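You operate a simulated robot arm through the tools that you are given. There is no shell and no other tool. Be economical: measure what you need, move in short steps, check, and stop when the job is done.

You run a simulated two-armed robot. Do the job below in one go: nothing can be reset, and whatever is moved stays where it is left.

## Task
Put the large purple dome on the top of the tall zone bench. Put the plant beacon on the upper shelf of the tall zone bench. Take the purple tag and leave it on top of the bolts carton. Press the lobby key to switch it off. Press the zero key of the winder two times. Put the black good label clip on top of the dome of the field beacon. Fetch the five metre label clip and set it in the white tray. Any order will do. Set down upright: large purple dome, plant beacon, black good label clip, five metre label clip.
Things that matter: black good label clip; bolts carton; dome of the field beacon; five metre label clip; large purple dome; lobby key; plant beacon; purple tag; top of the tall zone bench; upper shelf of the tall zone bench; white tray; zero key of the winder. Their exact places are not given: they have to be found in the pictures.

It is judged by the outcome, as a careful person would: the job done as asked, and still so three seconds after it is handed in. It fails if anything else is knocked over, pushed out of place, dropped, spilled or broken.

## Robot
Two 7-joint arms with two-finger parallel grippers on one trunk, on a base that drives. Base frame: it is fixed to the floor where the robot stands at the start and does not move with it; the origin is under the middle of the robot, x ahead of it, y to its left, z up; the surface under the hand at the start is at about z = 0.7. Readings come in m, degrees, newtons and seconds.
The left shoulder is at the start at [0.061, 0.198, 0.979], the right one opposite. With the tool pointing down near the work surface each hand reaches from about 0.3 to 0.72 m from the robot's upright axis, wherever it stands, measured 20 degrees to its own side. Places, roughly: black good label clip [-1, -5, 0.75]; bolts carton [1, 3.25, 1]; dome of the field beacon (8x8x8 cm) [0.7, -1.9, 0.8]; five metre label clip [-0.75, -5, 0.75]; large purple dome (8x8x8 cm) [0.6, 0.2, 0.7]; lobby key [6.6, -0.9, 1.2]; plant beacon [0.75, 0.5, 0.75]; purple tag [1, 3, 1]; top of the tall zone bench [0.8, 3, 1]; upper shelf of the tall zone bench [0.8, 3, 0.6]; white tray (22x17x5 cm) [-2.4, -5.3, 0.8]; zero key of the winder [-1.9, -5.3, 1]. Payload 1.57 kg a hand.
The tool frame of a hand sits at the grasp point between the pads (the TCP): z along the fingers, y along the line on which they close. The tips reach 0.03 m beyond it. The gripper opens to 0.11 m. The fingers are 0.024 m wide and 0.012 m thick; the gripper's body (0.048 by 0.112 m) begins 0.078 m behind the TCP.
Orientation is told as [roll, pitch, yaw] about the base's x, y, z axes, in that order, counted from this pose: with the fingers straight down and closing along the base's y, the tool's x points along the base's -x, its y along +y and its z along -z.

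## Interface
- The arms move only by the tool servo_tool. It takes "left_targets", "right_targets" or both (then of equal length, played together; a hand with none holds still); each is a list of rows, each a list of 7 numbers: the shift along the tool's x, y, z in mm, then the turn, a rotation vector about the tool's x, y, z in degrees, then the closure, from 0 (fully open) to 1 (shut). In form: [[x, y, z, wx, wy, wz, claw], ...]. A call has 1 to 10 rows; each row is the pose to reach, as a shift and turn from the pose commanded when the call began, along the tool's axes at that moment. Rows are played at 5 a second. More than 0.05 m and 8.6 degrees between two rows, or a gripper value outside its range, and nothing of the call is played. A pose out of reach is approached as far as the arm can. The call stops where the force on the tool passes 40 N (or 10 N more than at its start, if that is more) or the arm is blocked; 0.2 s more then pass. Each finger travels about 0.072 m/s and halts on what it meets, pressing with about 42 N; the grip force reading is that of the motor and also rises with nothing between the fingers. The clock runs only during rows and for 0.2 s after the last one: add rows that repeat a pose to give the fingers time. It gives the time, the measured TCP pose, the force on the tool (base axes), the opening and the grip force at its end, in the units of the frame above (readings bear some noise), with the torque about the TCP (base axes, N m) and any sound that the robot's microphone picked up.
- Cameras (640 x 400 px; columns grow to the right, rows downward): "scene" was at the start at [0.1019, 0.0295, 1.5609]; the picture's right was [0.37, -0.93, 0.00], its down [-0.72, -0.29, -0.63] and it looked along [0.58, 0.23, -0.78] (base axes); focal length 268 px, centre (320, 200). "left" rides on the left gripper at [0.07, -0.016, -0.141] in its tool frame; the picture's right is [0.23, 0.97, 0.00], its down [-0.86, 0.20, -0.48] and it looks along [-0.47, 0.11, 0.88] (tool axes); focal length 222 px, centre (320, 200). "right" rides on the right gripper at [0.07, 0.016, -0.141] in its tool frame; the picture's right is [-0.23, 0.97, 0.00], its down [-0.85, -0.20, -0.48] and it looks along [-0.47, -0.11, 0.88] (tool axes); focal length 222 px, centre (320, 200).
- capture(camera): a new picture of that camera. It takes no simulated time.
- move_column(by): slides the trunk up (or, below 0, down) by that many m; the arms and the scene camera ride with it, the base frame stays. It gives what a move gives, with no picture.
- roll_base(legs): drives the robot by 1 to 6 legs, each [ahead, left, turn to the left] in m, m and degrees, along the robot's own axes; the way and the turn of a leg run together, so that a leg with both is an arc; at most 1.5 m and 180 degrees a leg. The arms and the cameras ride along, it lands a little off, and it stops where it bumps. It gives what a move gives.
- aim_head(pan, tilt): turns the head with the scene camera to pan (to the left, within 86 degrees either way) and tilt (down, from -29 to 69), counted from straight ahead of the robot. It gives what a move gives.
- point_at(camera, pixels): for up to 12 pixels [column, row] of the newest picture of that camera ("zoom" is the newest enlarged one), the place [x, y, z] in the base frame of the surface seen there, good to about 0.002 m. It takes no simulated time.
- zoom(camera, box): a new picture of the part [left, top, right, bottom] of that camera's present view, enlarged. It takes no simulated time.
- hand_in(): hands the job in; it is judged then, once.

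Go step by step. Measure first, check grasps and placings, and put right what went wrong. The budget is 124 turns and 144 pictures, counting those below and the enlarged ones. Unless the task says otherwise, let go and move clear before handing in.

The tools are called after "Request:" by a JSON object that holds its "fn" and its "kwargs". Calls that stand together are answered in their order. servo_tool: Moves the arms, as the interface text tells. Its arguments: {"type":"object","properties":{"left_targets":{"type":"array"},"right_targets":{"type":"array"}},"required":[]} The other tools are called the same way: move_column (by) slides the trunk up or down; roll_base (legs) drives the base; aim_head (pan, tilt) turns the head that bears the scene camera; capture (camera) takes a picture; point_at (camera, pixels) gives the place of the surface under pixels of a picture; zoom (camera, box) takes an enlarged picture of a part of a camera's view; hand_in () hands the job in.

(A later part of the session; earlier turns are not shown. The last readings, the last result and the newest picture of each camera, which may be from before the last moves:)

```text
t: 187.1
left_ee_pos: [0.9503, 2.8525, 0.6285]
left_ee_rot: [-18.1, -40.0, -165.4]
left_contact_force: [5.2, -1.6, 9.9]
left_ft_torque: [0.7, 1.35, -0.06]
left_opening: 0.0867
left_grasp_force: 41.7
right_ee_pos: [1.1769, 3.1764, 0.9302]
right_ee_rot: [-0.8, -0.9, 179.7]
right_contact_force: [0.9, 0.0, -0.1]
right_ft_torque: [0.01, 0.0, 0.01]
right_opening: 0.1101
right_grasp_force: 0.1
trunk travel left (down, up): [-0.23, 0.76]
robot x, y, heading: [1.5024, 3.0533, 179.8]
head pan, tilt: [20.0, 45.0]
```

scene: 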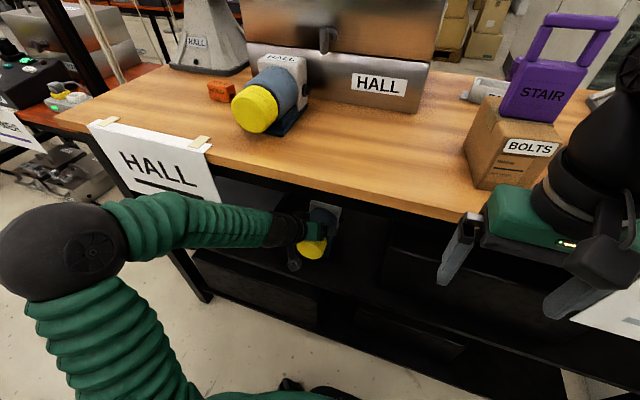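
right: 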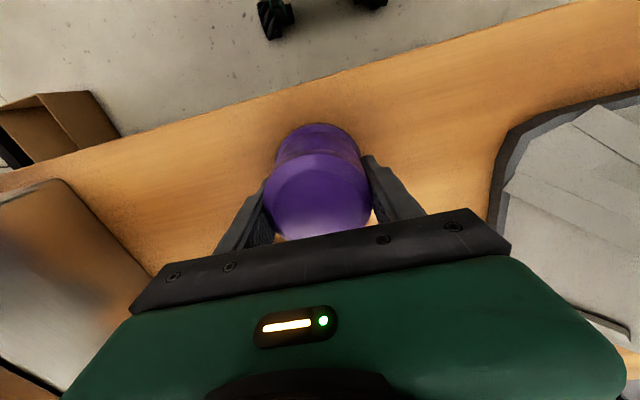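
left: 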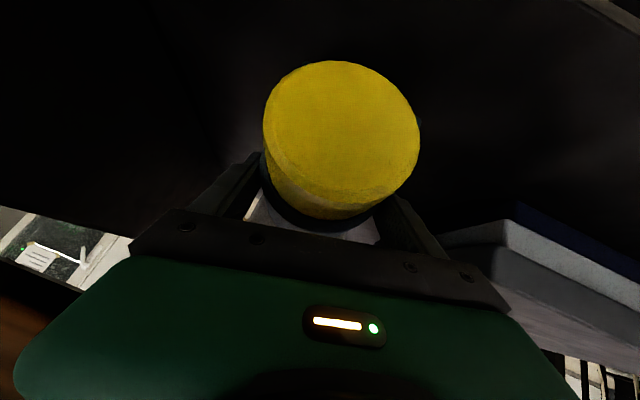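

Contact made. I open the fingers, let it settle, and check before backing out.

Request:
{"fn": "servo_tool", "kwargs": {"left_targets": [[0, 0, 0, 0, 0, 0, 0.3], [0, 0, 0, 0, 0, 0, 0], [0, 0, 0, 0, 0, 0, 0], [0, 0, 0, 0, 0, 0, 0]]}}

Request:
{"fn": "capture", "kwargs": {"camera": "left"}}

Request:
{"fn": "zoom", "kwargs": {"camera": "scene", "box": [270, 180, 370, 280]}}

```text
t: 188.1
left_ee_pos: [0.9502, 2.8523, 0.6271]
left_ee_rot: [-18.0, -39.8, -165.4]
left_contact_force: [0.6, 0.2, 0.4]
left_ft_torque: [0.0, -0.01, -0.01]
left_opening: 0.1099
left_grasp_force: 0.0
right_ee_pos: [1.175, 3.1761, 0.9313]
right_ee_rot: [-0.9, -0.8, 179.7]
right_contact_force: [-0.8, -0.2, -0.6]
right_ft_torque: [0.01, -0.02, 0.02]
right_opening: 0.1098
right_grasp_force: 0.1
trunk travel left (down, up): [-0.23, 0.76]
robot x, y, heading: [1.5036, 3.0533, 179.9]
head pan, tilt: [20.0, 45.0]
```

```text
61 pictures are left
```

left: 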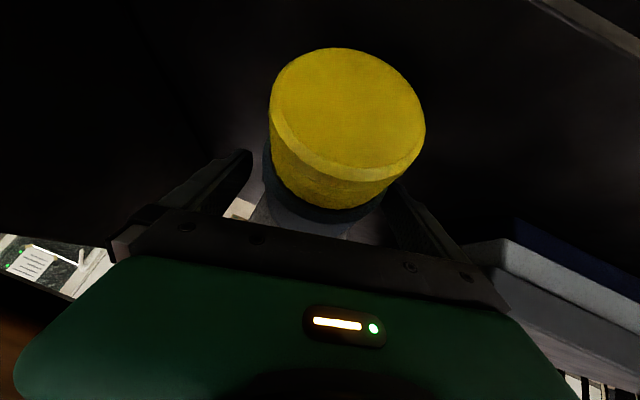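

```text
4.00 times, centred on (320, 230) of scene
```

zoom: 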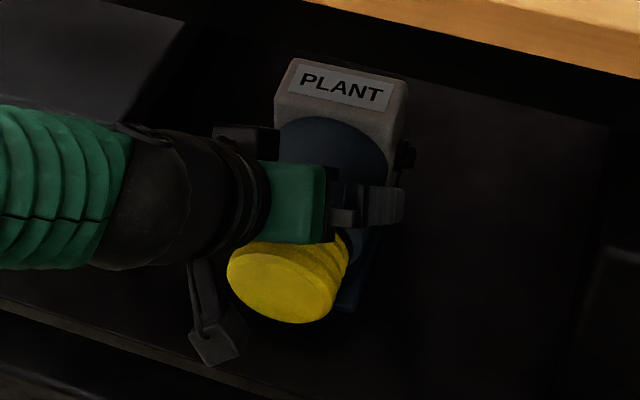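

It stands level on the shelf. I withdraw along the tool axis, then roll back.

Request:
{"fn": "servo_tool", "kwargs": {"left_targets": [[0, 0, -20, 0, 0, 0, 0], [0, 0, -45, 0, 0, 0, 0], [0, 0, -75, 0, 0, 0, 0], [0, 0, -100, 0, 0, 0, 0], [0, 0, -100, 0, 0, 0, 0]]}}

Request:
{"fn": "roll_base", "kwargs": {"legs": [[-0.3, 0, 0]]}}

Request:
{"fn": "capture", "kwargs": {"camera": "scene"}}

```text
t: 189.3
left_ee_pos: [1.0146, 2.8362, 0.6987]
left_ee_rot: [-18.0, -39.8, -165.5]
left_contact_force: [-0.7, 0.6, -0.3]
left_ft_torque: [-0.03, 0.01, 0.01]
left_opening: 0.1102
left_grasp_force: 0.0
right_ee_pos: [1.1766, 3.1769, 0.9322]
right_ee_rot: [-0.8, -0.7, 179.6]
right_contact_force: [0.3, -0.9, 0.5]
right_ft_torque: [-0.01, 0.02, -0.01]
right_opening: 0.1102
right_grasp_force: 0.0
trunk travel left (down, up): [-0.23, 0.76]
robot x, y, heading: [1.5031, 3.0505, 179.7]
head pan, tilt: [20.0, 45.0]
```

```text
t: 191.3
left_ee_pos: [1.2994, 2.84, 0.6999]
left_ee_rot: [-18.1, -39.9, -166.2]
left_contact_force: [0.3, 0.4, 1.1]
left_ft_torque: [-0.02, 0.01, 0.01]
left_opening: 0.1099
left_grasp_force: 0.1
right_ee_pos: [1.4673, 3.1787, 0.9315]
right_ee_rot: [-0.8, -0.7, 178.9]
right_contact_force: [0.4, -0.2, -0.1]
right_ft_torque: [0.02, 0.0, -0.01]
right_opening: 0.1103
right_grasp_force: 0.1
trunk travel left (down, up): [-0.23, 0.76]
robot x, y, heading: [1.792, 3.0527, 179.2]
head pan, tilt: [20.0, 45.0]
```

```text
59 pictures are left
```

scene: 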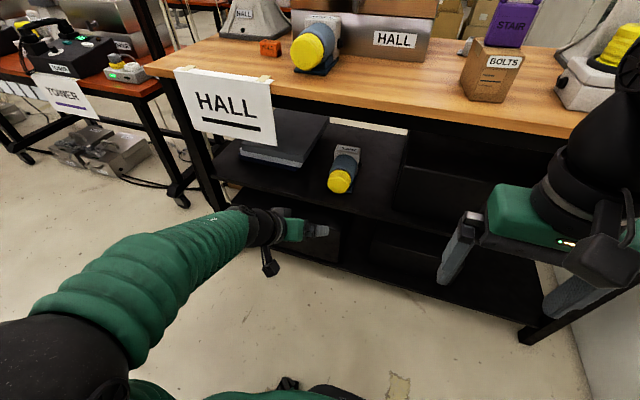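

The plant beacon stands on the upper shelf. I raise the column and bring the left hand back to pointing straight down.

Request:
{"fn": "move_column", "kwargs": {"by": 0.25}}

Request:
{"fn": "servo_tool", "kwargs": {"left_targets": [[10, 0, -20, -5, -1, 4.7, 0], [20, 0, -40, -10.1, -2, 9.4, 0], [20, 0, -40, -10.1, -2, 9.4, 0]]}}

Request:
{"fn": "servo_tool", "kwargs": {"left_targets": [[0, 0, -20, 0, 8, 0, 0], [0, 0, -40, 0, 16, 0, 0], [0, 0, -60, 0, 24, 0, 0], [0, 0, -80, 0, 32, 0, 0], [0, 0, -100, 0, 40, 0, 0], [0, 0, -100, 0, 42, 0, 0], [0, 0, -100, 0, 42, 0, 0]]}}

```text
t: 193.9
left_ee_pos: [1.2999, 2.8397, 0.9493]
left_ee_rot: [-17.8, -39.8, -166.2]
left_contact_force: [0.1, 0.2, -0.7]
left_ft_torque: [0.01, -0.05, -0.02]
left_opening: 0.11
left_grasp_force: 0.1
right_ee_pos: [1.4663, 3.1796, 1.1815]
right_ee_rot: [-0.8, -0.7, 178.8]
right_contact_force: [0.3, 0.2, -0.5]
right_ft_torque: [0.03, 0.01, -0.01]
right_opening: 0.1101
right_grasp_force: 0.0
trunk travel left (down, up): [-0.48, 0.51]
robot x, y, heading: [1.7911, 3.0509, 179.0]
head pan, tilt: [20.0, 45.0]
```

```text
t: 194.7
left_ee_pos: [1.3404, 2.8356, 0.9656]
left_ee_rot: [0.2, -43.3, -178.4]
left_contact_force: [0.4, 0.1, -0.4]
left_ft_torque: [0.0, -0.03, 0.0]
left_opening: 0.1101
left_grasp_force: 0.0
right_ee_pos: [1.466, 3.1786, 1.1806]
right_ee_rot: [-0.9, -0.8, 178.7]
right_contact_force: [-0.6, -0.2, -0.4]
right_ft_torque: [-0.03, -0.03, 0.02]
right_opening: 0.1103
right_grasp_force: 0.0
trunk travel left (down, up): [-0.48, 0.51]
robot x, y, heading: [1.7877, 3.0534, 179.0]
head pan, tilt: [20.0, 45.0]
```

```text
t: 195.6
left_ee_pos: [1.3942, 2.9258, 1.0032]
left_ee_rot: [-2.0, -14.7, 168.0]
left_contact_force: [-1.3, 0.5, -0.9]
left_ft_torque: [-0.08, 0.07, 0.0]
left_opening: 0.1101
left_grasp_force: 0.1
left hand out of reach, approached as far as the arm can: row 2, 3
right_ee_pos: [1.4664, 3.1815, 1.1788]
right_ee_rot: [-0.6, -0.7, 178.8]
right_contact_force: [-0.1, 0.5, 0.1]
right_ft_torque: [0.01, 0.0, 0.02]
right_opening: 0.11
right_grasp_force: 0.1
trunk travel left (down, up): [-0.48, 0.51]
robot x, y, heading: [1.7933, 3.0476, 179.0]
head pan, tilt: [20.0, 45.0]
stopped in row 4 (left hand): the arm was blocked; the commanded pose is now the measured one
```

The left hand is compact enough. I slide right to y≈3.6 and turn right to face +x for the trip to the lobby key.

Request:
{"fn": "roll_base", "kwargs": {"legs": [[0, -0.55, 0], [0, 0, -135]]}}

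Request:
{"fn": "aim_head", "kwargs": {"pan": -45, "tilt": 20}}

Request:
{"fn": "capture", "kwargs": {"camera": "scene"}}

Request:
{"fn": "point_at", "kwargs": {"camera": "scene", "pixels": [[320, 150], [320, 200], [320, 250], [250, 180], [250, 220], [400, 200], [150, 200], [400, 250], [200, 250], [450, 150], [500, 250], [100, 250]]}}

```text
t: 204.3
left_ee_pos: [1.9976, 3.9357, 1.0051]
left_ee_rot: [-1.9, -14.8, 32.1]
left_contact_force: [0.4, -0.9, 0.3]
left_ft_torque: [0.01, 0.03, 0.01]
left_opening: 0.11
left_grasp_force: 0.1
right_ee_pos: [2.1223, 3.7036, 1.181]
right_ee_rot: [-0.8, -0.8, 43.0]
right_contact_force: [-0.5, -0.3, -0.2]
right_ft_torque: [0.01, 0.0, -0.02]
right_opening: 0.1098
right_grasp_force: 0.0
trunk travel left (down, up): [-0.48, 0.51]
robot x, y, heading: [1.8046, 3.5669, 43.1]
head pan, tilt: [20.0, 45.0]
```

```text
t: 205.6
left_ee_pos: [1.9987, 3.9368, 1.0047]
left_ee_rot: [-2.1, -14.8, 32.2]
left_contact_force: [0.9, -0.3, -0.5]
left_ft_torque: [0.0, 0.0, 0.01]
left_opening: 0.1101
left_grasp_force: 0.1
right_ee_pos: [2.1231, 3.7029, 1.1811]
right_ee_rot: [-0.8, -0.8, 43.0]
right_contact_force: [-0.1, -0.1, -0.1]
right_ft_torque: [0.03, 0.01, -0.02]
right_opening: 0.11
right_grasp_force: 0.1
trunk travel left (down, up): [-0.48, 0.51]
robot x, y, heading: [1.7983, 3.5719, 43.1]
head pan, tilt: [-45.0, 20.0]
```

```text
58 pictures are left
```

scene: 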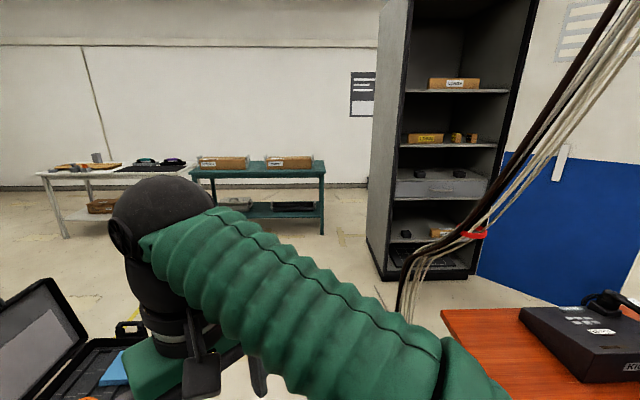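

```text
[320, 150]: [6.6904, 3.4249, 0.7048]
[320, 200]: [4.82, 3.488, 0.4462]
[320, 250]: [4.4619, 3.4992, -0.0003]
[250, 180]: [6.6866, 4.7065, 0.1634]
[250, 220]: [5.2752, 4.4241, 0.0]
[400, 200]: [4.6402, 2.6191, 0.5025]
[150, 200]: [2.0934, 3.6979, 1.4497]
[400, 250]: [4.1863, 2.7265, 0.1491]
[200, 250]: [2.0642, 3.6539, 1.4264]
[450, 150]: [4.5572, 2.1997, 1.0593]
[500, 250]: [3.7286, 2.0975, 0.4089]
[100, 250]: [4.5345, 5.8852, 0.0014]
```

I check the cable bundle, the table's corner, and the blue door to choose a lane.

Request:
{"fn": "point_at", "kwargs": {"camera": "scene", "pixels": [[405, 305], [415, 270], [470, 232], [520, 160], [600, 40], [550, 285], [600, 280], [560, 180], [620, 180], [445, 315], [470, 275], [380, 290]]}}

Request:
{"fn": "aim_head", "kwargs": {"pan": -82, "tilt": 25}}

Request:
{"fn": "capture", "kwargs": {"camera": "scene"}}

Request:
{"fn": "point_at", "kwargs": {"camera": "scene", "pixels": [[130, 250], [150, 290], [200, 220], [250, 200], [250, 170], [280, 190], [300, 200], [230, 260], [320, 180], [180, 160], [270, 150], [350, 300]]}}

```text
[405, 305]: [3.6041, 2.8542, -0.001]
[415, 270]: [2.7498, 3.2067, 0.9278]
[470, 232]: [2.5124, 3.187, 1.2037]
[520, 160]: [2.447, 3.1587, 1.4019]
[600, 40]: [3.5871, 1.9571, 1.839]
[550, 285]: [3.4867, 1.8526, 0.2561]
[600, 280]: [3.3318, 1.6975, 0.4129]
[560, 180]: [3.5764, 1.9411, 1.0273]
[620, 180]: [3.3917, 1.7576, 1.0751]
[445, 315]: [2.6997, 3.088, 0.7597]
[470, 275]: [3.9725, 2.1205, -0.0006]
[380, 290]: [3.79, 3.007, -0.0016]
```

```text
t: 206.7
left_ee_pos: [1.9973, 3.937, 1.0041]
left_ee_rot: [-2.0, -14.8, 32.1]
left_contact_force: [1.0, 0.4, 0.3]
left_ft_torque: [-0.01, 0.0, -0.03]
left_opening: 0.11
left_grasp_force: 0.0
right_ee_pos: [2.1238, 3.7024, 1.1809]
right_ee_rot: [-0.9, -0.8, 42.9]
right_contact_force: [0.1, 0.5, 0.6]
right_ft_torque: [0.01, 0.02, -0.01]
right_opening: 0.1101
right_grasp_force: 0.0
trunk travel left (down, up): [-0.48, 0.51]
robot x, y, heading: [1.8021, 3.57, 43.1]
head pan, tilt: [-82.0, 25.0]
```

```text
57 pictures are left
```

scene: 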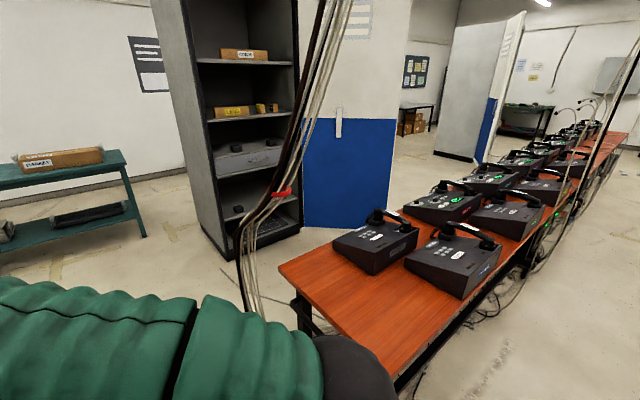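

```text
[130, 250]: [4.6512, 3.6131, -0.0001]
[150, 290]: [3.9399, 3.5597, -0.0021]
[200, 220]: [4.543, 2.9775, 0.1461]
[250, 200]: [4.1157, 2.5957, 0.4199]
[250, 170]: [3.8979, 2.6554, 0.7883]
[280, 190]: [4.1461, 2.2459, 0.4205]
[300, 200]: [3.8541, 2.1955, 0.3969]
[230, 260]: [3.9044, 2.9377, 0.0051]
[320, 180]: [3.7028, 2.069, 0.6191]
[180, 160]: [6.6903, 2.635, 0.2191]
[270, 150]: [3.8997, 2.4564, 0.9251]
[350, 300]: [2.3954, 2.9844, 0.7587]
```

The northern lane is blocked by the open blue door (tip at 3.3,1.7) and the tight gap beside the cabinet. I'll turn to face −y and take the corridor south instead.

Request:
{"fn": "roll_base", "kwargs": {"legs": [[0, 0, -133], [0, -0.2, 0], [1.4, 0, 0], [1.4, 0, 0]]}}

Request:
{"fn": "aim_head", "kwargs": {"pan": 10, "tilt": 20}}

Request:
{"fn": "capture", "kwargs": {"camera": "scene"}}

```text
t: 226.7
left_ee_pos: [1.695, 0.3899, 1.0042]
left_ee_rot: [-2.1, -14.8, -104.2]
left_contact_force: [0.3, 0.3, -0.4]
left_ft_torque: [-0.01, 0.05, 0.01]
left_opening: 0.1101
left_grasp_force: 0.0
right_ee_pos: [1.4429, 0.4719, 1.1808]
right_ee_rot: [-0.9, -0.7, -93.4]
right_contact_force: [0.7, -0.7, 0.9]
right_ft_torque: [0.04, 0.02, -0.04]
right_opening: 0.1099
right_grasp_force: 0.1
trunk travel left (down, up): [-0.48, 0.51]
robot x, y, heading: [1.5844, 0.7906, -92.9]
head pan, tilt: [-82.0, 25.0]
```

```text
t: 228.4
left_ee_pos: [1.6957, 0.392, 1.004]
left_ee_rot: [-2.1, -14.8, -104.2]
left_contact_force: [0.4, -0.3, 0.1]
left_ft_torque: [0.01, 0.01, -0.01]
left_opening: 0.1101
left_grasp_force: 0.0
right_ee_pos: [1.4433, 0.4722, 1.1816]
right_ee_rot: [-0.8, -0.9, -93.4]
right_contact_force: [0.2, 1.2, -0.5]
right_ft_torque: [-0.01, 0.01, 0.0]
right_opening: 0.11
right_grasp_force: 0.1
trunk travel left (down, up): [-0.48, 0.51]
robot x, y, heading: [1.5835, 0.791, -93.6]
head pan, tilt: [10.0, 20.0]
```

```text
56 pictures are left
```

scene: 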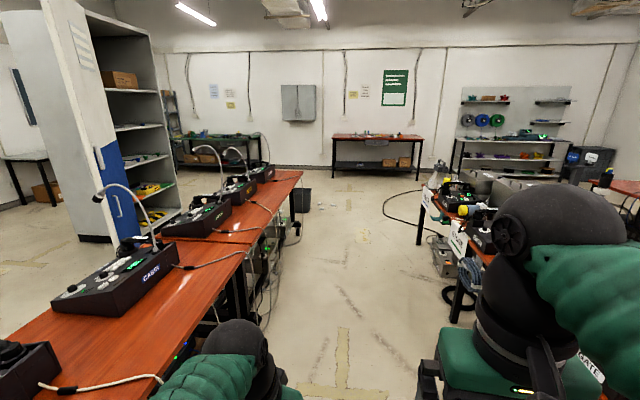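

The corridor continues clear. I correct heading and drive to y≈-2.0, then look left past the row's end.

Request:
{"fn": "roll_base", "kwargs": {"legs": [[1.4, 0, 3.4], [1.4, 0, 0]]}}

Request:
{"fn": "aim_head", "kwargs": {"pan": 40, "tilt": 25}}

Request:
{"fn": "capture", "kwargs": {"camera": "scene"}}

Request:
{"fn": "point_at", "kwargs": {"camera": "scene", "pixels": [[100, 200], [150, 180], [200, 180], [250, 180], [200, 220], [300, 200], [350, 180], [150, 250], [250, 250], [300, 300], [50, 250], [300, 160]]}}

```text
t: 242.2
left_ee_pos: [1.6974, -2.451, 1.0052]
left_ee_rot: [-2.1, -14.8, -99.2]
left_contact_force: [0.5, 0.3, 0.1]
left_ft_torque: [0.01, 0.01, -0.04]
left_opening: 0.1101
left_grasp_force: 0.1
right_ee_pos: [1.4382, -2.3919, 1.1804]
right_ee_rot: [-0.8, -0.8, -88.3]
right_contact_force: [-0.6, 0.7, 0.2]
right_ft_torque: [0.0, -0.07, -0.01]
right_opening: 0.1101
right_grasp_force: 0.1
trunk travel left (down, up): [-0.48, 0.51]
robot x, y, heading: [1.551, -2.0623, -88.1]
head pan, tilt: [10.0, 20.0]
```

```text
t: 243.2
left_ee_pos: [1.6977, -2.4509, 1.0036]
left_ee_rot: [-2.1, -14.8, -99.1]
left_contact_force: [0.4, -0.1, 0.0]
left_ft_torque: [-0.03, -0.02, -0.02]
left_opening: 0.11
left_grasp_force: 0.1
right_ee_pos: [1.4369, -2.3928, 1.1811]
right_ee_rot: [-0.8, -0.8, -88.2]
right_contact_force: [0.9, -0.1, 0.1]
right_ft_torque: [-0.01, 0.01, 0.01]
right_opening: 0.1101
right_grasp_force: 0.1
trunk travel left (down, up): [-0.48, 0.51]
robot x, y, heading: [1.5489, -2.0613, -88.3]
head pan, tilt: [40.0, 25.0]
```

```text
55 pictures are left
```

scene: 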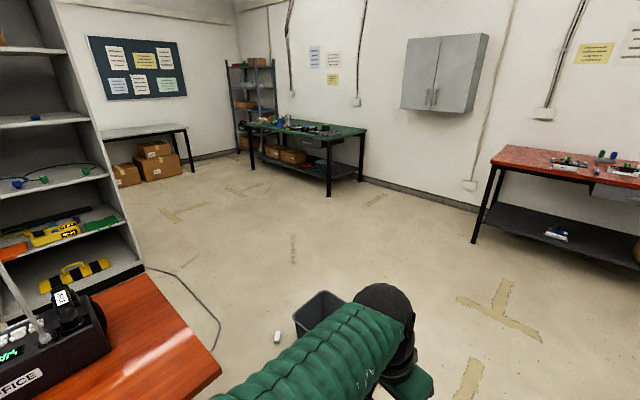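

```text
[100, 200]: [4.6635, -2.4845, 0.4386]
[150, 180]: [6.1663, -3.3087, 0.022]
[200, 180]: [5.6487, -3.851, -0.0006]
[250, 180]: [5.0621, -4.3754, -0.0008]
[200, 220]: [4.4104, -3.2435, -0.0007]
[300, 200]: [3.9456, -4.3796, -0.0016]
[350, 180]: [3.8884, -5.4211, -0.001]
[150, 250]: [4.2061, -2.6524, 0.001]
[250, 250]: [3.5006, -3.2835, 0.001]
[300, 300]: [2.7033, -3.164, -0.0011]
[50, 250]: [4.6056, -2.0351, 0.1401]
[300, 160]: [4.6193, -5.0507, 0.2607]
```

Open floor lies south-east. I locate the bin and the litter bits near (277,337) so that I can skirt them.

Request:
{"fn": "aim_head", "kwargs": {"pan": 45, "tilt": 45}}

Request:
{"fn": "capture", "kwargs": {"camera": "scene"}}

Request:
{"fn": "aim_head", "kwargs": {"pan": 5, "tilt": 30}}

Request:
{"fn": "capture", "kwargs": {"camera": "scene"}}

```text
t: 244.0
left_ee_pos: [1.6968, -2.4509, 1.0032]
left_ee_rot: [-2.2, -14.9, -99.1]
left_contact_force: [-0.5, -0.8, -0.1]
left_ft_torque: [0.0, -0.02, 0.0]
left_opening: 0.1101
left_grasp_force: 0.1
right_ee_pos: [1.4382, -2.392, 1.1817]
right_ee_rot: [-0.7, -0.9, -88.3]
right_contact_force: [0.0, 0.6, 0.0]
right_ft_torque: [0.0, -0.01, -0.01]
right_opening: 0.11
right_grasp_force: 0.0
trunk travel left (down, up): [-0.48, 0.51]
robot x, y, heading: [1.5523, -2.0618, -88.2]
head pan, tilt: [45.0, 45.0]
```

```text
54 pictures are left
```

scene: 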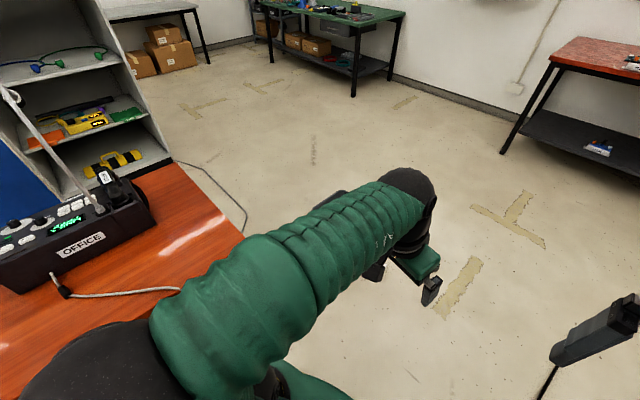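

```text
t: 245.1
left_ee_pos: [1.6965, -2.4513, 1.0043]
left_ee_rot: [-2.2, -14.7, -99.2]
left_contact_force: [0.4, 0.4, 0.8]
left_ft_torque: [0.02, -0.01, -0.03]
left_opening: 0.1099
left_grasp_force: 0.1
right_ee_pos: [1.4386, -2.393, 1.182]
right_ee_rot: [-0.7, -0.8, -88.2]
right_contact_force: [-0.1, 0.1, -0.2]
right_ft_torque: [0.0, 0.02, 0.03]
right_opening: 0.1101
right_grasp_force: 0.1
trunk travel left (down, up): [-0.48, 0.51]
robot x, y, heading: [1.5494, -2.0625, -88.2]
head pan, tilt: [5.0, 30.0]
```

```text
53 pictures are left
```

scene: 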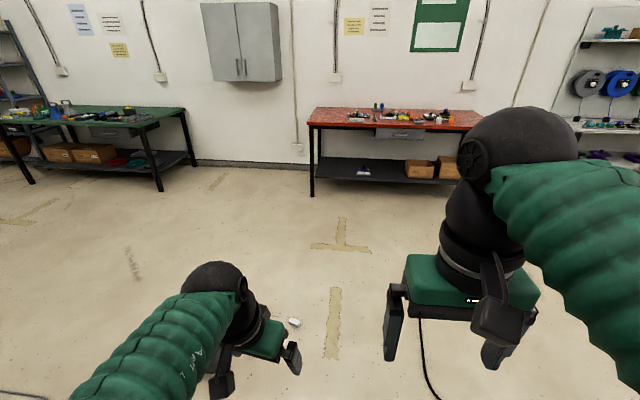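

A litter piece lies at (294,322). I measure it and candidates around.

Request:
{"fn": "point_at", "kwargs": {"camera": "scene", "pixels": [[294, 322], [430, 370], [335, 320], [340, 235], [130, 265], [60, 300], [210, 350], [420, 330], [360, 380], [300, 390]]}}

Request:
{"fn": "zoom", "kwargs": {"camera": "scene", "box": [0, 200, 320, 400]}}

```text
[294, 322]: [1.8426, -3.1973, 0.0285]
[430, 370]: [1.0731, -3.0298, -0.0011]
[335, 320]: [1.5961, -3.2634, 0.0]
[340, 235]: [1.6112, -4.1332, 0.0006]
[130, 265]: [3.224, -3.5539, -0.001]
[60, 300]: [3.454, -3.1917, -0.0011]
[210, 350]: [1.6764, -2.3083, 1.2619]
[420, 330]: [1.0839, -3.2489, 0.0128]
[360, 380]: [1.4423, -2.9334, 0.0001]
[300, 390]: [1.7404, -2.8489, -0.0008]
```

```text
2.00 times, centred on (160, 300) of scene
```

zoom: 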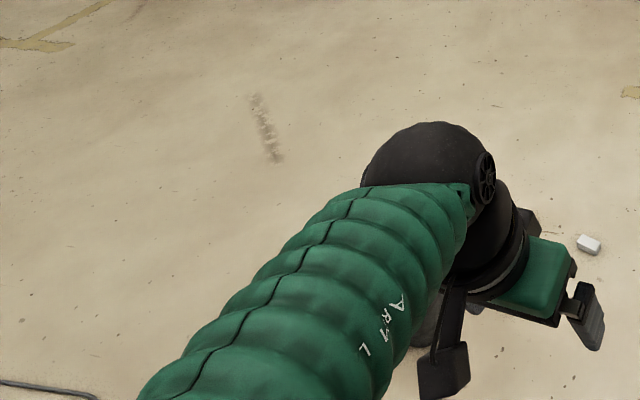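

The bit is at (1.84,−3.20). I keep to x≈1.38 past it, go to y≈−4.2, then turn east and drive 2.8 m.

Request:
{"fn": "roll_base", "kwargs": {"legs": [[0, -0.18, -1.8], [1.1, 0, 0], [1.05, 0, 0], [0, 0, 90], [1.4, 0, 0], [1.4, 0, 0]]}}

Request:
{"fn": "aim_head", "kwargs": {"pan": 35, "tilt": 15}}

Request:
{"fn": "capture", "kwargs": {"camera": "scene"}}

Request:
{"fn": "point_at", "kwargs": {"camera": "scene", "pixels": [[250, 200], [300, 200], [350, 200], [400, 200], [300, 170], [200, 200], [350, 170], [150, 200], [250, 170], [450, 200]]}}

```text
t: 273.3
left_ee_pos: [4.5356, -4.0727, 1.0038]
left_ee_rot: [-2.1, -14.8, -11.2]
left_contact_force: [-0.4, -0.3, 0.2]
left_ft_torque: [0.0, -0.02, 0.02]
left_opening: 0.11
left_grasp_force: 0.1
right_ee_pos: [4.4685, -4.329, 1.181]
right_ee_rot: [-0.8, -0.8, -0.3]
right_contact_force: [0.2, 0.0, -0.1]
right_ft_torque: [0.0, -0.03, 0.03]
right_opening: 0.1101
right_grasp_force: 0.1
trunk travel left (down, up): [-0.48, 0.51]
robot x, y, heading: [4.1383, -4.2088, 0.2]
head pan, tilt: [5.0, 30.0]
```

```text
t: 274.3
left_ee_pos: [4.5349, -4.0734, 1.0046]
left_ee_rot: [-2.1, -14.9, -10.9]
left_contact_force: [0.4, 0.4, -1.4]
left_ft_torque: [0.01, 0.04, -0.01]
left_opening: 0.1099
left_grasp_force: 0.0
right_ee_pos: [4.4673, -4.3288, 1.1815]
right_ee_rot: [-0.8, -0.8, -0.3]
right_contact_force: [-0.4, -0.4, -0.9]
right_ft_torque: [-0.02, -0.02, -0.03]
right_opening: 0.1101
right_grasp_force: 0.1
trunk travel left (down, up): [-0.48, 0.51]
robot x, y, heading: [4.1369, -4.2056, 0.1]
head pan, tilt: [35.0, 15.0]
```

```text
51 pictures are left
```

scene: 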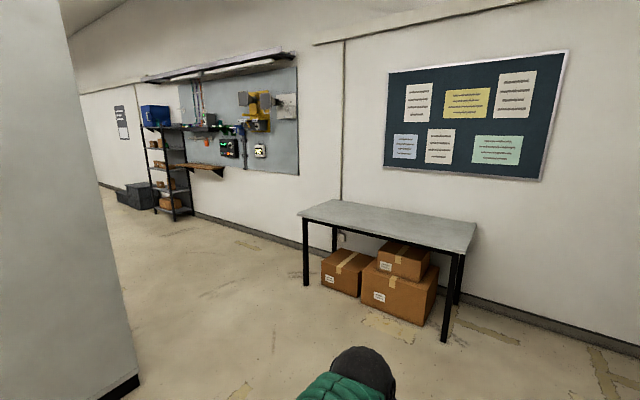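

```text
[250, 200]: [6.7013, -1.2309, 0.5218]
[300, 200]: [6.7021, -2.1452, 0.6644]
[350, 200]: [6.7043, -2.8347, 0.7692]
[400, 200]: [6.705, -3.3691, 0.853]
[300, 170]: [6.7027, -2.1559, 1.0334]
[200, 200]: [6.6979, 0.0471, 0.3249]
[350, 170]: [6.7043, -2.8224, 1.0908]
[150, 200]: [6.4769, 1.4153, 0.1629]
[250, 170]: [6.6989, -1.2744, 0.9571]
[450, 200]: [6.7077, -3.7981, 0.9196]
```

The wall board with the devices is at x≈6.65, y≈−0.5…−1.7. I drive to (5.45,−1.2) facing it.

Request:
{"fn": "roll_base", "kwargs": {"legs": [[1.25, 0, 0], [0, 1.5, 0], [0, 1.45, 0]]}}

Request:
{"fn": "aim_head", "kwargs": {"pan": 8, "tilt": 15}}

Request:
{"fn": "capture", "kwargs": {"camera": "scene"}}

```text
t: 294.3
left_ee_pos: [5.9066, -1.2175, 1.0044]
left_ee_rot: [-1.9, -14.9, -11.9]
left_contact_force: [-0.2, -0.1, 0.0]
left_ft_torque: [0.03, 0.02, -0.01]
left_opening: 0.11
left_grasp_force: 0.1
right_ee_pos: [5.8359, -1.4725, 1.181]
right_ee_rot: [-0.7, -0.8, -1.0]
right_contact_force: [-0.5, -0.5, -0.3]
right_ft_torque: [0.03, 0.0, 0.01]
right_opening: 0.11
right_grasp_force: 0.1
trunk travel left (down, up): [-0.48, 0.51]
robot x, y, heading: [5.5101, -1.3457, -0.7]
head pan, tilt: [35.0, 15.0]
```

```text
t: 295.2
left_ee_pos: [5.9076, -1.2164, 1.0048]
left_ee_rot: [-2.1, -14.8, -12.0]
left_contact_force: [1.3, 0.4, -0.3]
left_ft_torque: [0.04, -0.03, 0.06]
left_opening: 0.1102
left_grasp_force: 0.1
right_ee_pos: [5.8349, -1.4717, 1.1813]
right_ee_rot: [-0.9, -0.8, -1.1]
right_contact_force: [0.0, 0.3, 0.0]
right_ft_torque: [0.03, -0.02, -0.01]
right_opening: 0.1101
right_grasp_force: 0.0
trunk travel left (down, up): [-0.48, 0.51]
robot x, y, heading: [5.5133, -1.345, -0.9]
head pan, tilt: [8.0, 15.0]
```

```text
50 pictures are left
```

scene: 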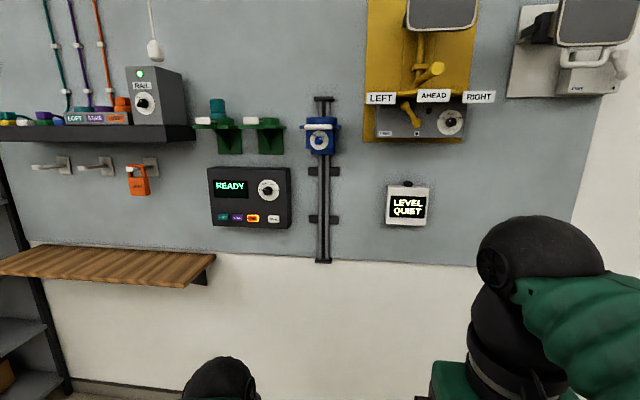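

The READY panel at (250,195) has coloured keys. I zoom to find the lobby key.

Request:
{"fn": "zoom", "kwargs": {"camera": "scene", "box": [200, 155, 310, 235]}}

Request:
{"fn": "zoom", "kwargs": {"camera": "scene", "box": [0, 60, 200, 200]}}

```text
5.00 times, centred on (255, 195) of scene
```

zoom: 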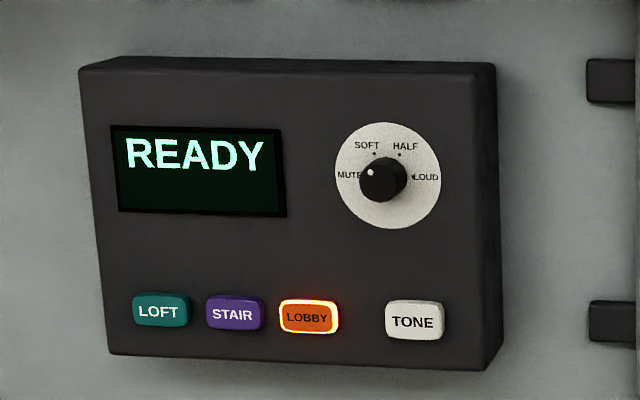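

```text
2.86 times, centred on (100, 130) of scene
```

zoom: 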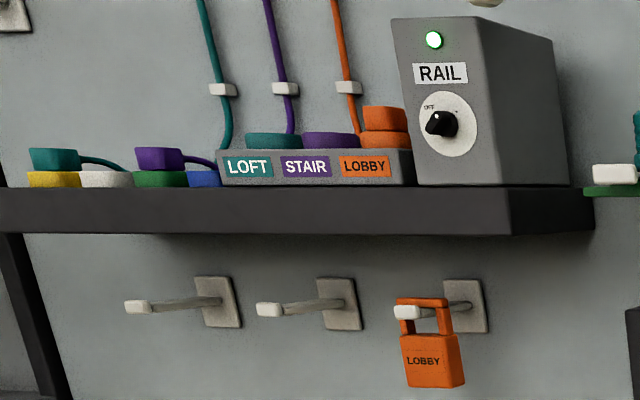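

The lit orange LOBBY key is at scene (261.6,218.4). I measure it and its neighbours.

Request:
{"fn": "zoom", "kwargs": {"camera": "scene", "box": [230, 205, 300, 235]}}

Request:
{"fn": "point_at", "kwargs": {"camera": "scene", "pixels": [[261.6, 218.4], [247, 218], [282, 219], [262, 224], [262, 212], [255, 218], [268, 218], [262, 200], [232, 217], [290, 200]]}}

```text
9.14 times, centred on (265, 220) of scene
```

zoom: 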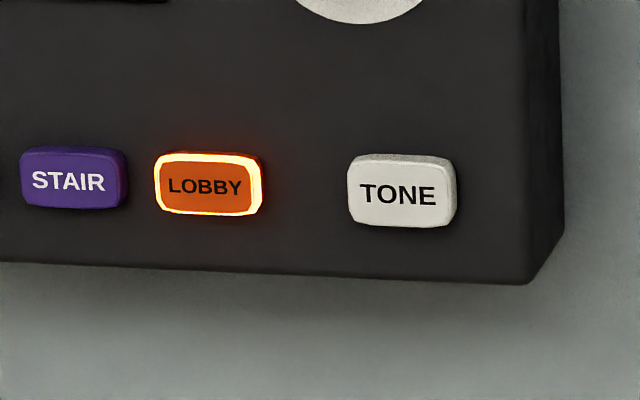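

```text
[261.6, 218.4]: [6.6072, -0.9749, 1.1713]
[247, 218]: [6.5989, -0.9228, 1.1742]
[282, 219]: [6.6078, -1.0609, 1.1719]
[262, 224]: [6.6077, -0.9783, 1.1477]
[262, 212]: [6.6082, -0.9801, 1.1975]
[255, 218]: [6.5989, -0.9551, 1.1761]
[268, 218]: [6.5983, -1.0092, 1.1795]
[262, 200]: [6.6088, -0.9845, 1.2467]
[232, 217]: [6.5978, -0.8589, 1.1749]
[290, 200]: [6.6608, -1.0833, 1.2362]
```

I recompute via the zoom picture: LOBBY centre is zoom (209,184).

Request:
{"fn": "point_at", "kwargs": {"camera": "zoom", "pixels": [[209, 186], [165, 184], [255, 184], [209, 165], [209, 205], [120, 180], [350, 190], [209, 225]]}}

```text
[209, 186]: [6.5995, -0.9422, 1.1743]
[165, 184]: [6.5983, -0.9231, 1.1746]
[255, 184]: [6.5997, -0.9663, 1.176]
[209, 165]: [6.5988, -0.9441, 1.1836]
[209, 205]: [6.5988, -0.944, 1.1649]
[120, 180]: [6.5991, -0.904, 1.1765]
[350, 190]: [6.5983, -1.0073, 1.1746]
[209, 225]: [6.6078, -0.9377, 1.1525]
```

LOBBY centre is (6.599,−0.945,1.1745), 45×24 mm. I slide left 0.2 m, raise the column, and tilt the left hand forward with fingers closed.

Request:
{"fn": "roll_base", "kwargs": {"legs": [[0, 0.2, 0.9]]}}

Request:
{"fn": "move_column", "kwargs": {"by": 0.13}}

Request:
{"fn": "servo_tool", "kwargs": {"left_targets": [[-30, 10, 10, 0, -7, 0, 0.3], [-60, 20, 20, 0, -14, 0, 0.6], [-80, 30, 25, 0, -21, 0, 1], [-100, 40, 25, 0, -28, 0, 1], [-110, 40, 25, 0, -35, 0, 1], [-110, 40, 25, 0, -40, 0, 1], [-110, 40, 25, 0, -45, 0, 1], [-110, 40, 25, 0, -45, 0, 1]]}}

Request:
{"fn": "capture", "kwargs": {"camera": "scene"}}

```text
t: 296.8
left_ee_pos: [5.9064, -1.0122, 1.0038]
left_ee_rot: [-1.7, -14.7, -11.4]
left_contact_force: [0.8, -0.7, -0.3]
left_ft_torque: [0.04, -0.01, 0.04]
left_opening: 0.1099
left_grasp_force: 0.2
right_ee_pos: [5.839, -1.2697, 1.1805]
right_ee_rot: [-0.5, -0.8, -0.2]
right_contact_force: [-0.6, 0.3, -0.5]
right_ft_torque: [0.0, 0.02, 0.01]
right_opening: 0.11
right_grasp_force: 0.1
trunk travel left (down, up): [-0.48, 0.51]
robot x, y, heading: [5.512, -1.1392, 0.1]
head pan, tilt: [8.0, 15.0]
```

```text
t: 298.4
left_ee_pos: [5.9074, -1.0069, 1.1347]
left_ee_rot: [-2.0, -14.8, -11.3]
left_contact_force: [0.3, 0.6, -0.6]
left_ft_torque: [0.0, 0.02, -0.03]
left_opening: 0.1099
left_grasp_force: 0.0
right_ee_pos: [5.8393, -1.2647, 1.3105]
right_ee_rot: [-0.8, -0.8, -0.1]
right_contact_force: [0.5, -0.1, -0.6]
right_ft_torque: [0.02, -0.03, 0.01]
right_opening: 0.1099
right_grasp_force: 0.0
trunk travel left (down, up): [-0.61, 0.38]
robot x, y, heading: [5.5099, -1.1394, 0.1]
head pan, tilt: [8.0, 15.0]
```

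```text
t: 300.2
left_ee_pos: [6.0234, -0.989, 1.1349]
left_ee_rot: [-3.9, -59.7, -8.4]
left_contact_force: [0.3, 0.7, -0.8]
left_ft_torque: [0.01, 0.0, 0.02]
left_opening: 0.0
left_grasp_force: 21.5
right_ee_pos: [5.8387, -1.263, 1.3127]
right_ee_rot: [-0.8, -0.8, -0.1]
right_contact_force: [1.0, -0.3, 0.3]
right_ft_torque: [-0.01, 0.01, 0.0]
right_opening: 0.1101
right_grasp_force: 0.1
trunk travel left (down, up): [-0.61, 0.38]
robot x, y, heading: [5.5075, -1.1371, 0.2]
head pan, tilt: [8.0, 15.0]
```

```text
46 pictures are left
```

scene: 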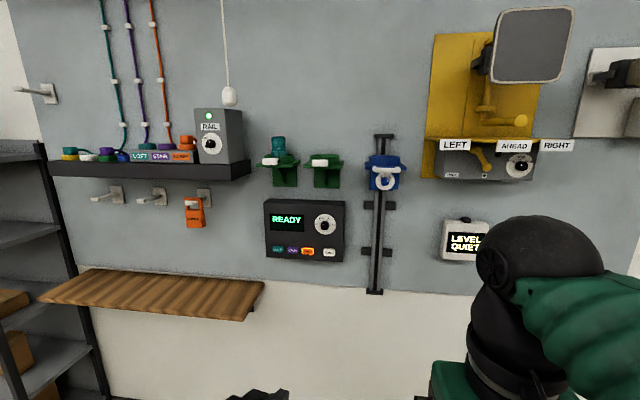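

The hand is well set: pitch −60°. I check the wooden ledge's corner before rolling ahead.

Request:
{"fn": "point_at", "kwargs": {"camera": "scene", "pixels": [[245, 315], [60, 302], [240, 175], [530, 60], [480, 240], [322, 163]]}}

Request:
{"fn": "roll_base", "kwargs": {"legs": [[0.4, 0, 0]]}}

Request:
{"fn": "aim_head", "kwargs": {"pan": 10, "tilt": 35}}

Request:
{"fn": "capture", "kwargs": {"camera": "scene"}}

```text
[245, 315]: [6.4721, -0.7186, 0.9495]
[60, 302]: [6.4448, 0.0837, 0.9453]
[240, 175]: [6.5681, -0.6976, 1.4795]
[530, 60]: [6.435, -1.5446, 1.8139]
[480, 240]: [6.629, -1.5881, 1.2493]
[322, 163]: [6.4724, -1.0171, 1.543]
```

```text
t: 302.7
left_ee_pos: [6.4201, -0.9913, 1.137]
left_ee_rot: [-3.9, -59.7, -8.4]
left_contact_force: [0.8, 0.6, -0.3]
left_ft_torque: [0.0, 0.0, -0.01]
left_opening: 0.0
left_grasp_force: 21.1
right_ee_pos: [6.2338, -1.2624, 1.3125]
right_ee_rot: [-0.8, -0.8, -0.1]
right_contact_force: [-1.0, 0.1, 0.1]
right_ft_torque: [0.01, 0.01, 0.0]
right_opening: 0.1101
right_grasp_force: 0.0
trunk travel left (down, up): [-0.61, 0.38]
robot x, y, heading: [5.9087, -1.1407, -0.0]
head pan, tilt: [8.0, 15.0]
```

```text
t: 303.5
left_ee_pos: [6.4211, -0.9916, 1.1363]
left_ee_rot: [-4.0, -59.7, -8.5]
left_contact_force: [-0.5, 0.0, -0.8]
left_ft_torque: [-0.02, 0.03, 0.01]
left_opening: 0.0
left_grasp_force: 21.3
right_ee_pos: [6.2347, -1.2637, 1.3104]
right_ee_rot: [-0.8, -0.7, -0.1]
right_contact_force: [0.4, -0.6, 0.2]
right_ft_torque: [-0.01, 0.0, -0.01]
right_opening: 0.1099
right_grasp_force: 0.1
trunk travel left (down, up): [-0.61, 0.38]
robot x, y, heading: [5.907, -1.1401, -0.2]
head pan, tilt: [10.0, 35.0]
```

```text
45 pictures are left
```

scene: 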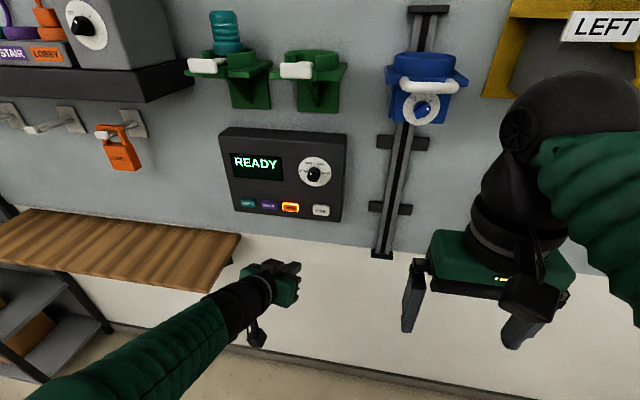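

I re-measure the key at (290,207) and bring the closed fingertips to a few cm in front of it.

Request:
{"fn": "point_at", "kwargs": {"camera": "scene", "pixels": [[290, 207], [283, 207], [297, 208], [290, 203], [290, 211]]}}

Request:
{"fn": "servo_tool", "kwargs": {"left_targets": [[-25, 20, 15, 0, 0, 0, 1], [-50, 40, 32, 0, 0, 0, 1], [-72, 58, 50, 0, 0, 0, 1], [-92, 73, 60, 0, 0, 0, 1], [-92, 73, 60, 0, 0, 0, 1]]}}

Request:
{"fn": "zoom", "kwargs": {"camera": "scene", "box": [220, 150, 380, 250]}}

Request:
{"fn": "capture", "kwargs": {"camera": "left"}}

```text
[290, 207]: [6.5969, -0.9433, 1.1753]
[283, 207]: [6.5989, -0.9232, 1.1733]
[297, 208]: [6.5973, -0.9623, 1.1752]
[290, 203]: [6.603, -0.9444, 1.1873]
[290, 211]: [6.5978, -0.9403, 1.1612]
```

```text
t: 304.7
left_ee_pos: [6.5313, -0.9372, 1.1805]
left_ee_rot: [-4.0, -59.7, -8.4]
left_contact_force: [0.1, 0.3, 0.6]
left_ft_torque: [-0.01, 0.01, -0.01]
left_opening: 0.0
left_grasp_force: 22.4
right_ee_pos: [6.2343, -1.2622, 1.3119]
right_ee_rot: [-0.9, -0.8, -0.2]
right_contact_force: [0.5, 0.5, 0.3]
right_ft_torque: [0.04, -0.02, 0.01]
right_opening: 0.1096
right_grasp_force: 0.0
trunk travel left (down, up): [-0.61, 0.38]
robot x, y, heading: [5.9072, -1.1422, 0.3]
head pan, tilt: [10.0, 35.0]
```

```text
4.00 times, centred on (300, 200) of scene
```

zoom: 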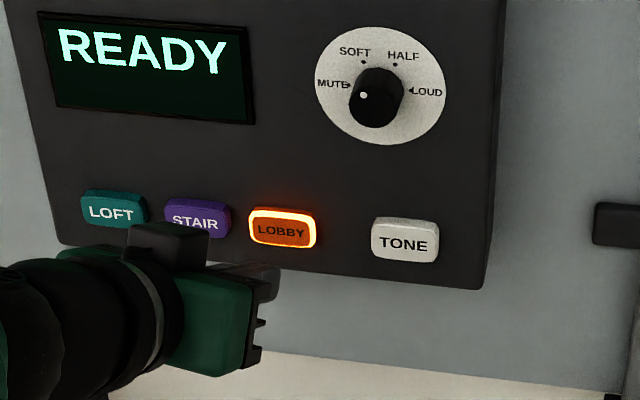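

```text
43 pictures are left
```

left: 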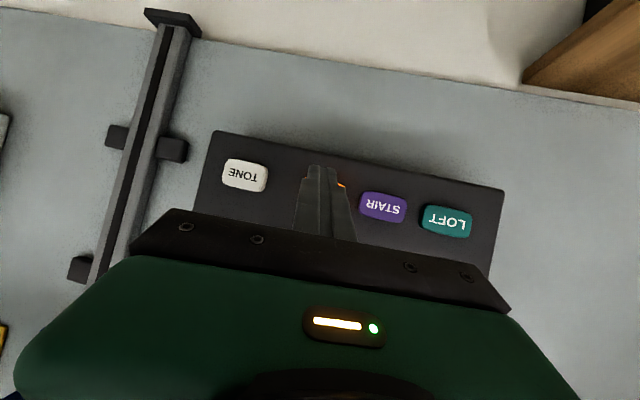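

The fingertips are square in front of LOBBY. I push along +x to about 43 mm, watching force and sound.

Request:
{"fn": "servo_tool", "kwargs": {"left_targets": [[-10, 4, 17, 0, 0, 0, 1], [-15, 6.2, 25.3, 0, 0, 0, 1], [-18, 7.5, 30.3, 0, 0, 0, 1], [-20, 8.3, 33.7, 0, 0, 0, 1], [-21, 8.7, 35.4, 0, 0, 0, 1]]}}

Request:
{"fn": "zoom", "kwargs": {"camera": "scene", "box": [220, 150, 380, 250]}}

```text
t: 305.9
left_ee_pos: [6.5727, -0.9374, 1.1857]
left_ee_rot: [-4.0, -59.8, -8.5]
left_contact_force: [-8.8, -0.1, -2.1]
left_ft_torque: [-0.01, 0.1, 0.04]
left_opening: 0.0
left_grasp_force: 21.1
right_ee_pos: [6.232, -1.2628, 1.3119]
right_ee_rot: [-0.7, -0.9, -0.2]
right_contact_force: [-0.1, 0.4, 0.3]
right_ft_torque: [0.01, -0.01, 0.0]
right_opening: 0.11
right_grasp_force: 0.1
trunk travel left (down, up): [-0.61, 0.38]
robot x, y, heading: [5.907, -1.1417, -0.3]
head pan, tilt: [10.0, 35.0]
heard: click
```

```text
4.00 times, centred on (300, 200) of scene
```

zoom: 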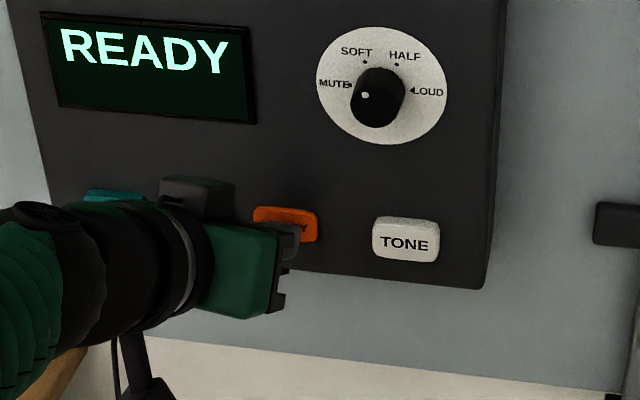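

Click heard and the key's light is out. I retract straight back and roll away.

Request:
{"fn": "servo_tool", "kwargs": {"left_targets": [[10, -4, -17, 0, 0, 0, 1], [25, -10, -42, 0, 0, 0, 1], [40, -16, -67, 0, 0, 0, 1], [40, -16, -67, 0, 0, 0, 1]]}}

Request:
{"fn": "zoom", "kwargs": {"camera": "scene", "box": [220, 150, 380, 250]}}

Request:
{"fn": "roll_base", "kwargs": {"legs": [[-0.45, 0, 0], [0, -1.5, 0], [0, -1.4, 0]]}}

```text
t: 306.9
left_ee_pos: [6.4952, -0.9373, 1.1817]
left_ee_rot: [-4.0, -59.5, -8.4]
left_contact_force: [0.3, 0.1, -0.4]
left_ft_torque: [0.01, 0.02, -0.02]
left_opening: 0.0
left_grasp_force: 21.0
right_ee_pos: [6.2365, -1.2621, 1.3103]
right_ee_rot: [-0.9, -0.8, -0.2]
right_contact_force: [0.2, -0.5, 0.1]
right_ft_torque: [0.0, 0.0, -0.03]
right_opening: 0.1101
right_grasp_force: 0.1
trunk travel left (down, up): [-0.61, 0.38]
robot x, y, heading: [5.9107, -1.1405, -0.2]
head pan, tilt: [10.0, 35.0]
```

```text
4.00 times, centred on (300, 200) of scene
```

zoom: 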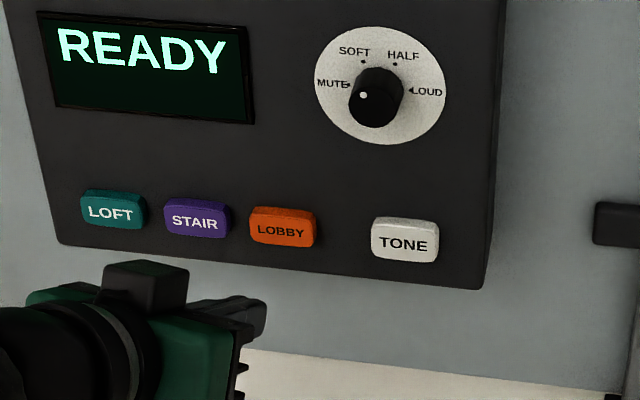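

```text
t: 323.4
left_ee_pos: [6.05, -3.8966, 1.1823]
left_ee_rot: [-4.2, -59.6, -9.1]
left_contact_force: [-0.3, 0.1, 0.5]
left_ft_torque: [0.0, 0.0, -0.06]
left_opening: 0.0001
left_grasp_force: 21.3
right_ee_pos: [5.7873, -4.2169, 1.3119]
right_ee_rot: [-0.9, -0.8, -1.0]
right_contact_force: [-0.2, 1.0, 1.0]
right_ft_torque: [-0.04, 0.0, -0.02]
right_opening: 0.1103
right_grasp_force: 0.0
trunk travel left (down, up): [-0.61, 0.38]
robot x, y, heading: [5.4652, -4.0918, -0.8]
head pan, tilt: [10.0, 35.0]
```

LOBBY is off. I turn to face the south wall and slide west along y≈−4.1 toward the clips.

Request:
{"fn": "roll_base", "kwargs": {"legs": [[0, 0, -89.2], [0, -1.5, 0], [0, -1.5, 0], [0, -1.5, 0]]}}

Request:
{"fn": "aim_head", "kwargs": {"pan": -40, "tilt": 20}}

Request:
{"fn": "capture", "kwargs": {"camera": "scene"}}

```text
t: 348.6
left_ee_pos: [1.1406, -4.6146, 1.1825]
left_ee_rot: [-4.1, -59.7, -101.4]
left_contact_force: [0.7, 0.1, 0.2]
left_ft_torque: [-0.03, 0.0, -0.01]
left_opening: 0.0
left_grasp_force: 20.7
right_ee_pos: [0.8308, -4.3377, 1.3117]
right_ee_rot: [-0.9, -0.8, -93.4]
right_contact_force: [0.3, 0.6, 0.5]
right_ft_torque: [-0.01, 0.01, 0.01]
right_opening: 0.11
right_grasp_force: 0.0
trunk travel left (down, up): [-0.61, 0.38]
robot x, y, heading: [0.968, -4.0167, -93.0]
head pan, tilt: [10.0, 35.0]
```

```text
t: 349.8
left_ee_pos: [1.1384, -4.6146, 1.1834]
left_ee_rot: [-4.1, -59.7, -101.7]
left_contact_force: [-0.2, -0.3, 0.8]
left_ft_torque: [0.01, -0.02, 0.02]
left_opening: 0.0
left_grasp_force: 21.3
right_ee_pos: [0.83, -4.3377, 1.3127]
right_ee_rot: [-0.7, -0.8, -93.4]
right_contact_force: [-0.3, 0.1, 0.3]
right_ft_torque: [0.01, -0.02, 0.0]
right_opening: 0.1102
right_grasp_force: 0.0
trunk travel left (down, up): [-0.61, 0.38]
robot x, y, heading: [0.9731, -4.016, -93.3]
head pan, tilt: [-40.0, 20.0]
```

```text
40 pictures are left
```

scene: 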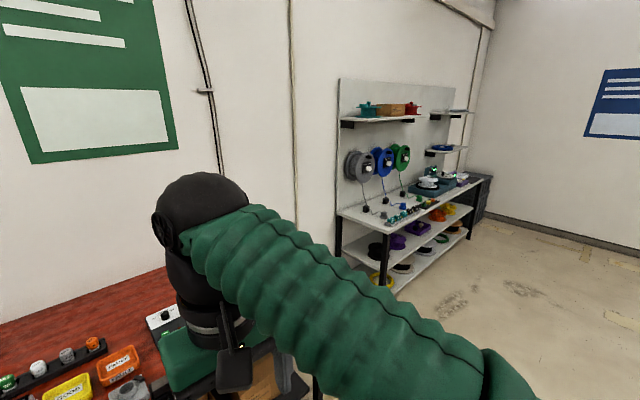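

The winder bench lies further west. I slide another 1.75 m right, squaring heading, and look at its top.

Request:
{"fn": "roll_base", "kwargs": {"legs": [[0, -0.9, 3.2], [0, -0.9, 0]]}}

Request:
{"fn": "aim_head", "kwargs": {"pan": 0, "tilt": 32}}

Request:
{"fn": "capture", "kwargs": {"camera": "scene"}}

Request:
{"fn": "aim_head", "kwargs": {"pan": -45, "tilt": 28}}

Request:
{"fn": "capture", "kwargs": {"camera": "scene"}}

```text
t: 359.0
left_ee_pos: [-0.638, -4.5833, 1.1827]
left_ee_rot: [-4.1, -59.8, -97.4]
left_contact_force: [0.8, -0.3, 0.2]
left_ft_torque: [-0.02, 0.0, -0.01]
left_opening: 0.0002
left_grasp_force: 22.0
right_ee_pos: [-0.9665, -4.3293, 1.3113]
right_ee_rot: [-0.9, -0.9, -89.4]
right_contact_force: [-0.1, -0.3, 0.5]
right_ft_torque: [0.01, 0.0, 0.0]
right_opening: 0.1101
right_grasp_force: 0.1
trunk travel left (down, up): [-0.61, 0.38]
robot x, y, heading: [-0.8503, -4.0005, -89.2]
head pan, tilt: [-40.0, 20.0]
```

```text
t: 360.0
left_ee_pos: [-0.6393, -4.5829, 1.1828]
left_ee_rot: [-3.9, -59.7, -97.6]
left_contact_force: [0.2, 0.1, 0.0]
left_ft_torque: [0.05, -0.03, 0.03]
left_opening: 0.0001
left_grasp_force: 21.3
right_ee_pos: [-0.9697, -4.3282, 1.311]
right_ee_rot: [-0.9, -0.8, -89.3]
right_contact_force: [0.0, -0.9, -0.1]
right_ft_torque: [-0.01, -0.01, 0.0]
right_opening: 0.1099
right_grasp_force: 0.0
trunk travel left (down, up): [-0.61, 0.38]
robot x, y, heading: [-0.85, -4.0008, -89.2]
head pan, tilt: [0.0, 32.0]
```

```text
39 pictures are left
```

scene: 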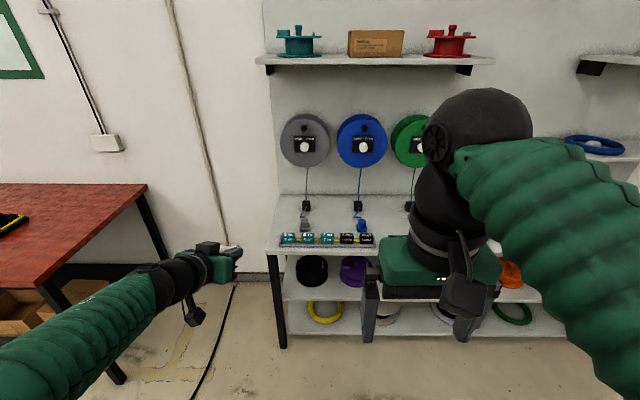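

```text
t: 361.2
left_ee_pos: [-0.6408, -4.5822, 1.1837]
left_ee_rot: [-4.0, -59.8, -97.6]
left_contact_force: [-0.2, -0.3, -0.7]
left_ft_torque: [0.01, -0.03, -0.02]
left_opening: 0.0
left_grasp_force: 21.3
right_ee_pos: [-0.9697, -4.3286, 1.3113]
right_ee_rot: [-0.7, -0.8, -89.5]
right_contact_force: [-0.7, -0.2, 1.2]
right_ft_torque: [0.0, 0.01, -0.01]
right_opening: 0.1101
right_grasp_force: 0.1
trunk travel left (down, up): [-0.61, 0.38]
robot x, y, heading: [-0.8523, -4.0017, -89.0]
head pan, tilt: [-45.0, 28.0]
```

```text
38 pictures are left
```

scene: 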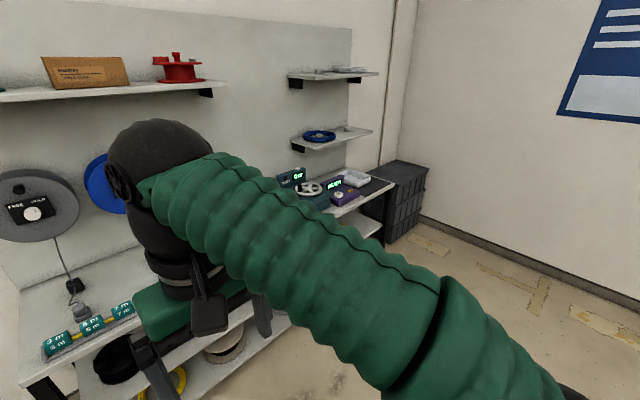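

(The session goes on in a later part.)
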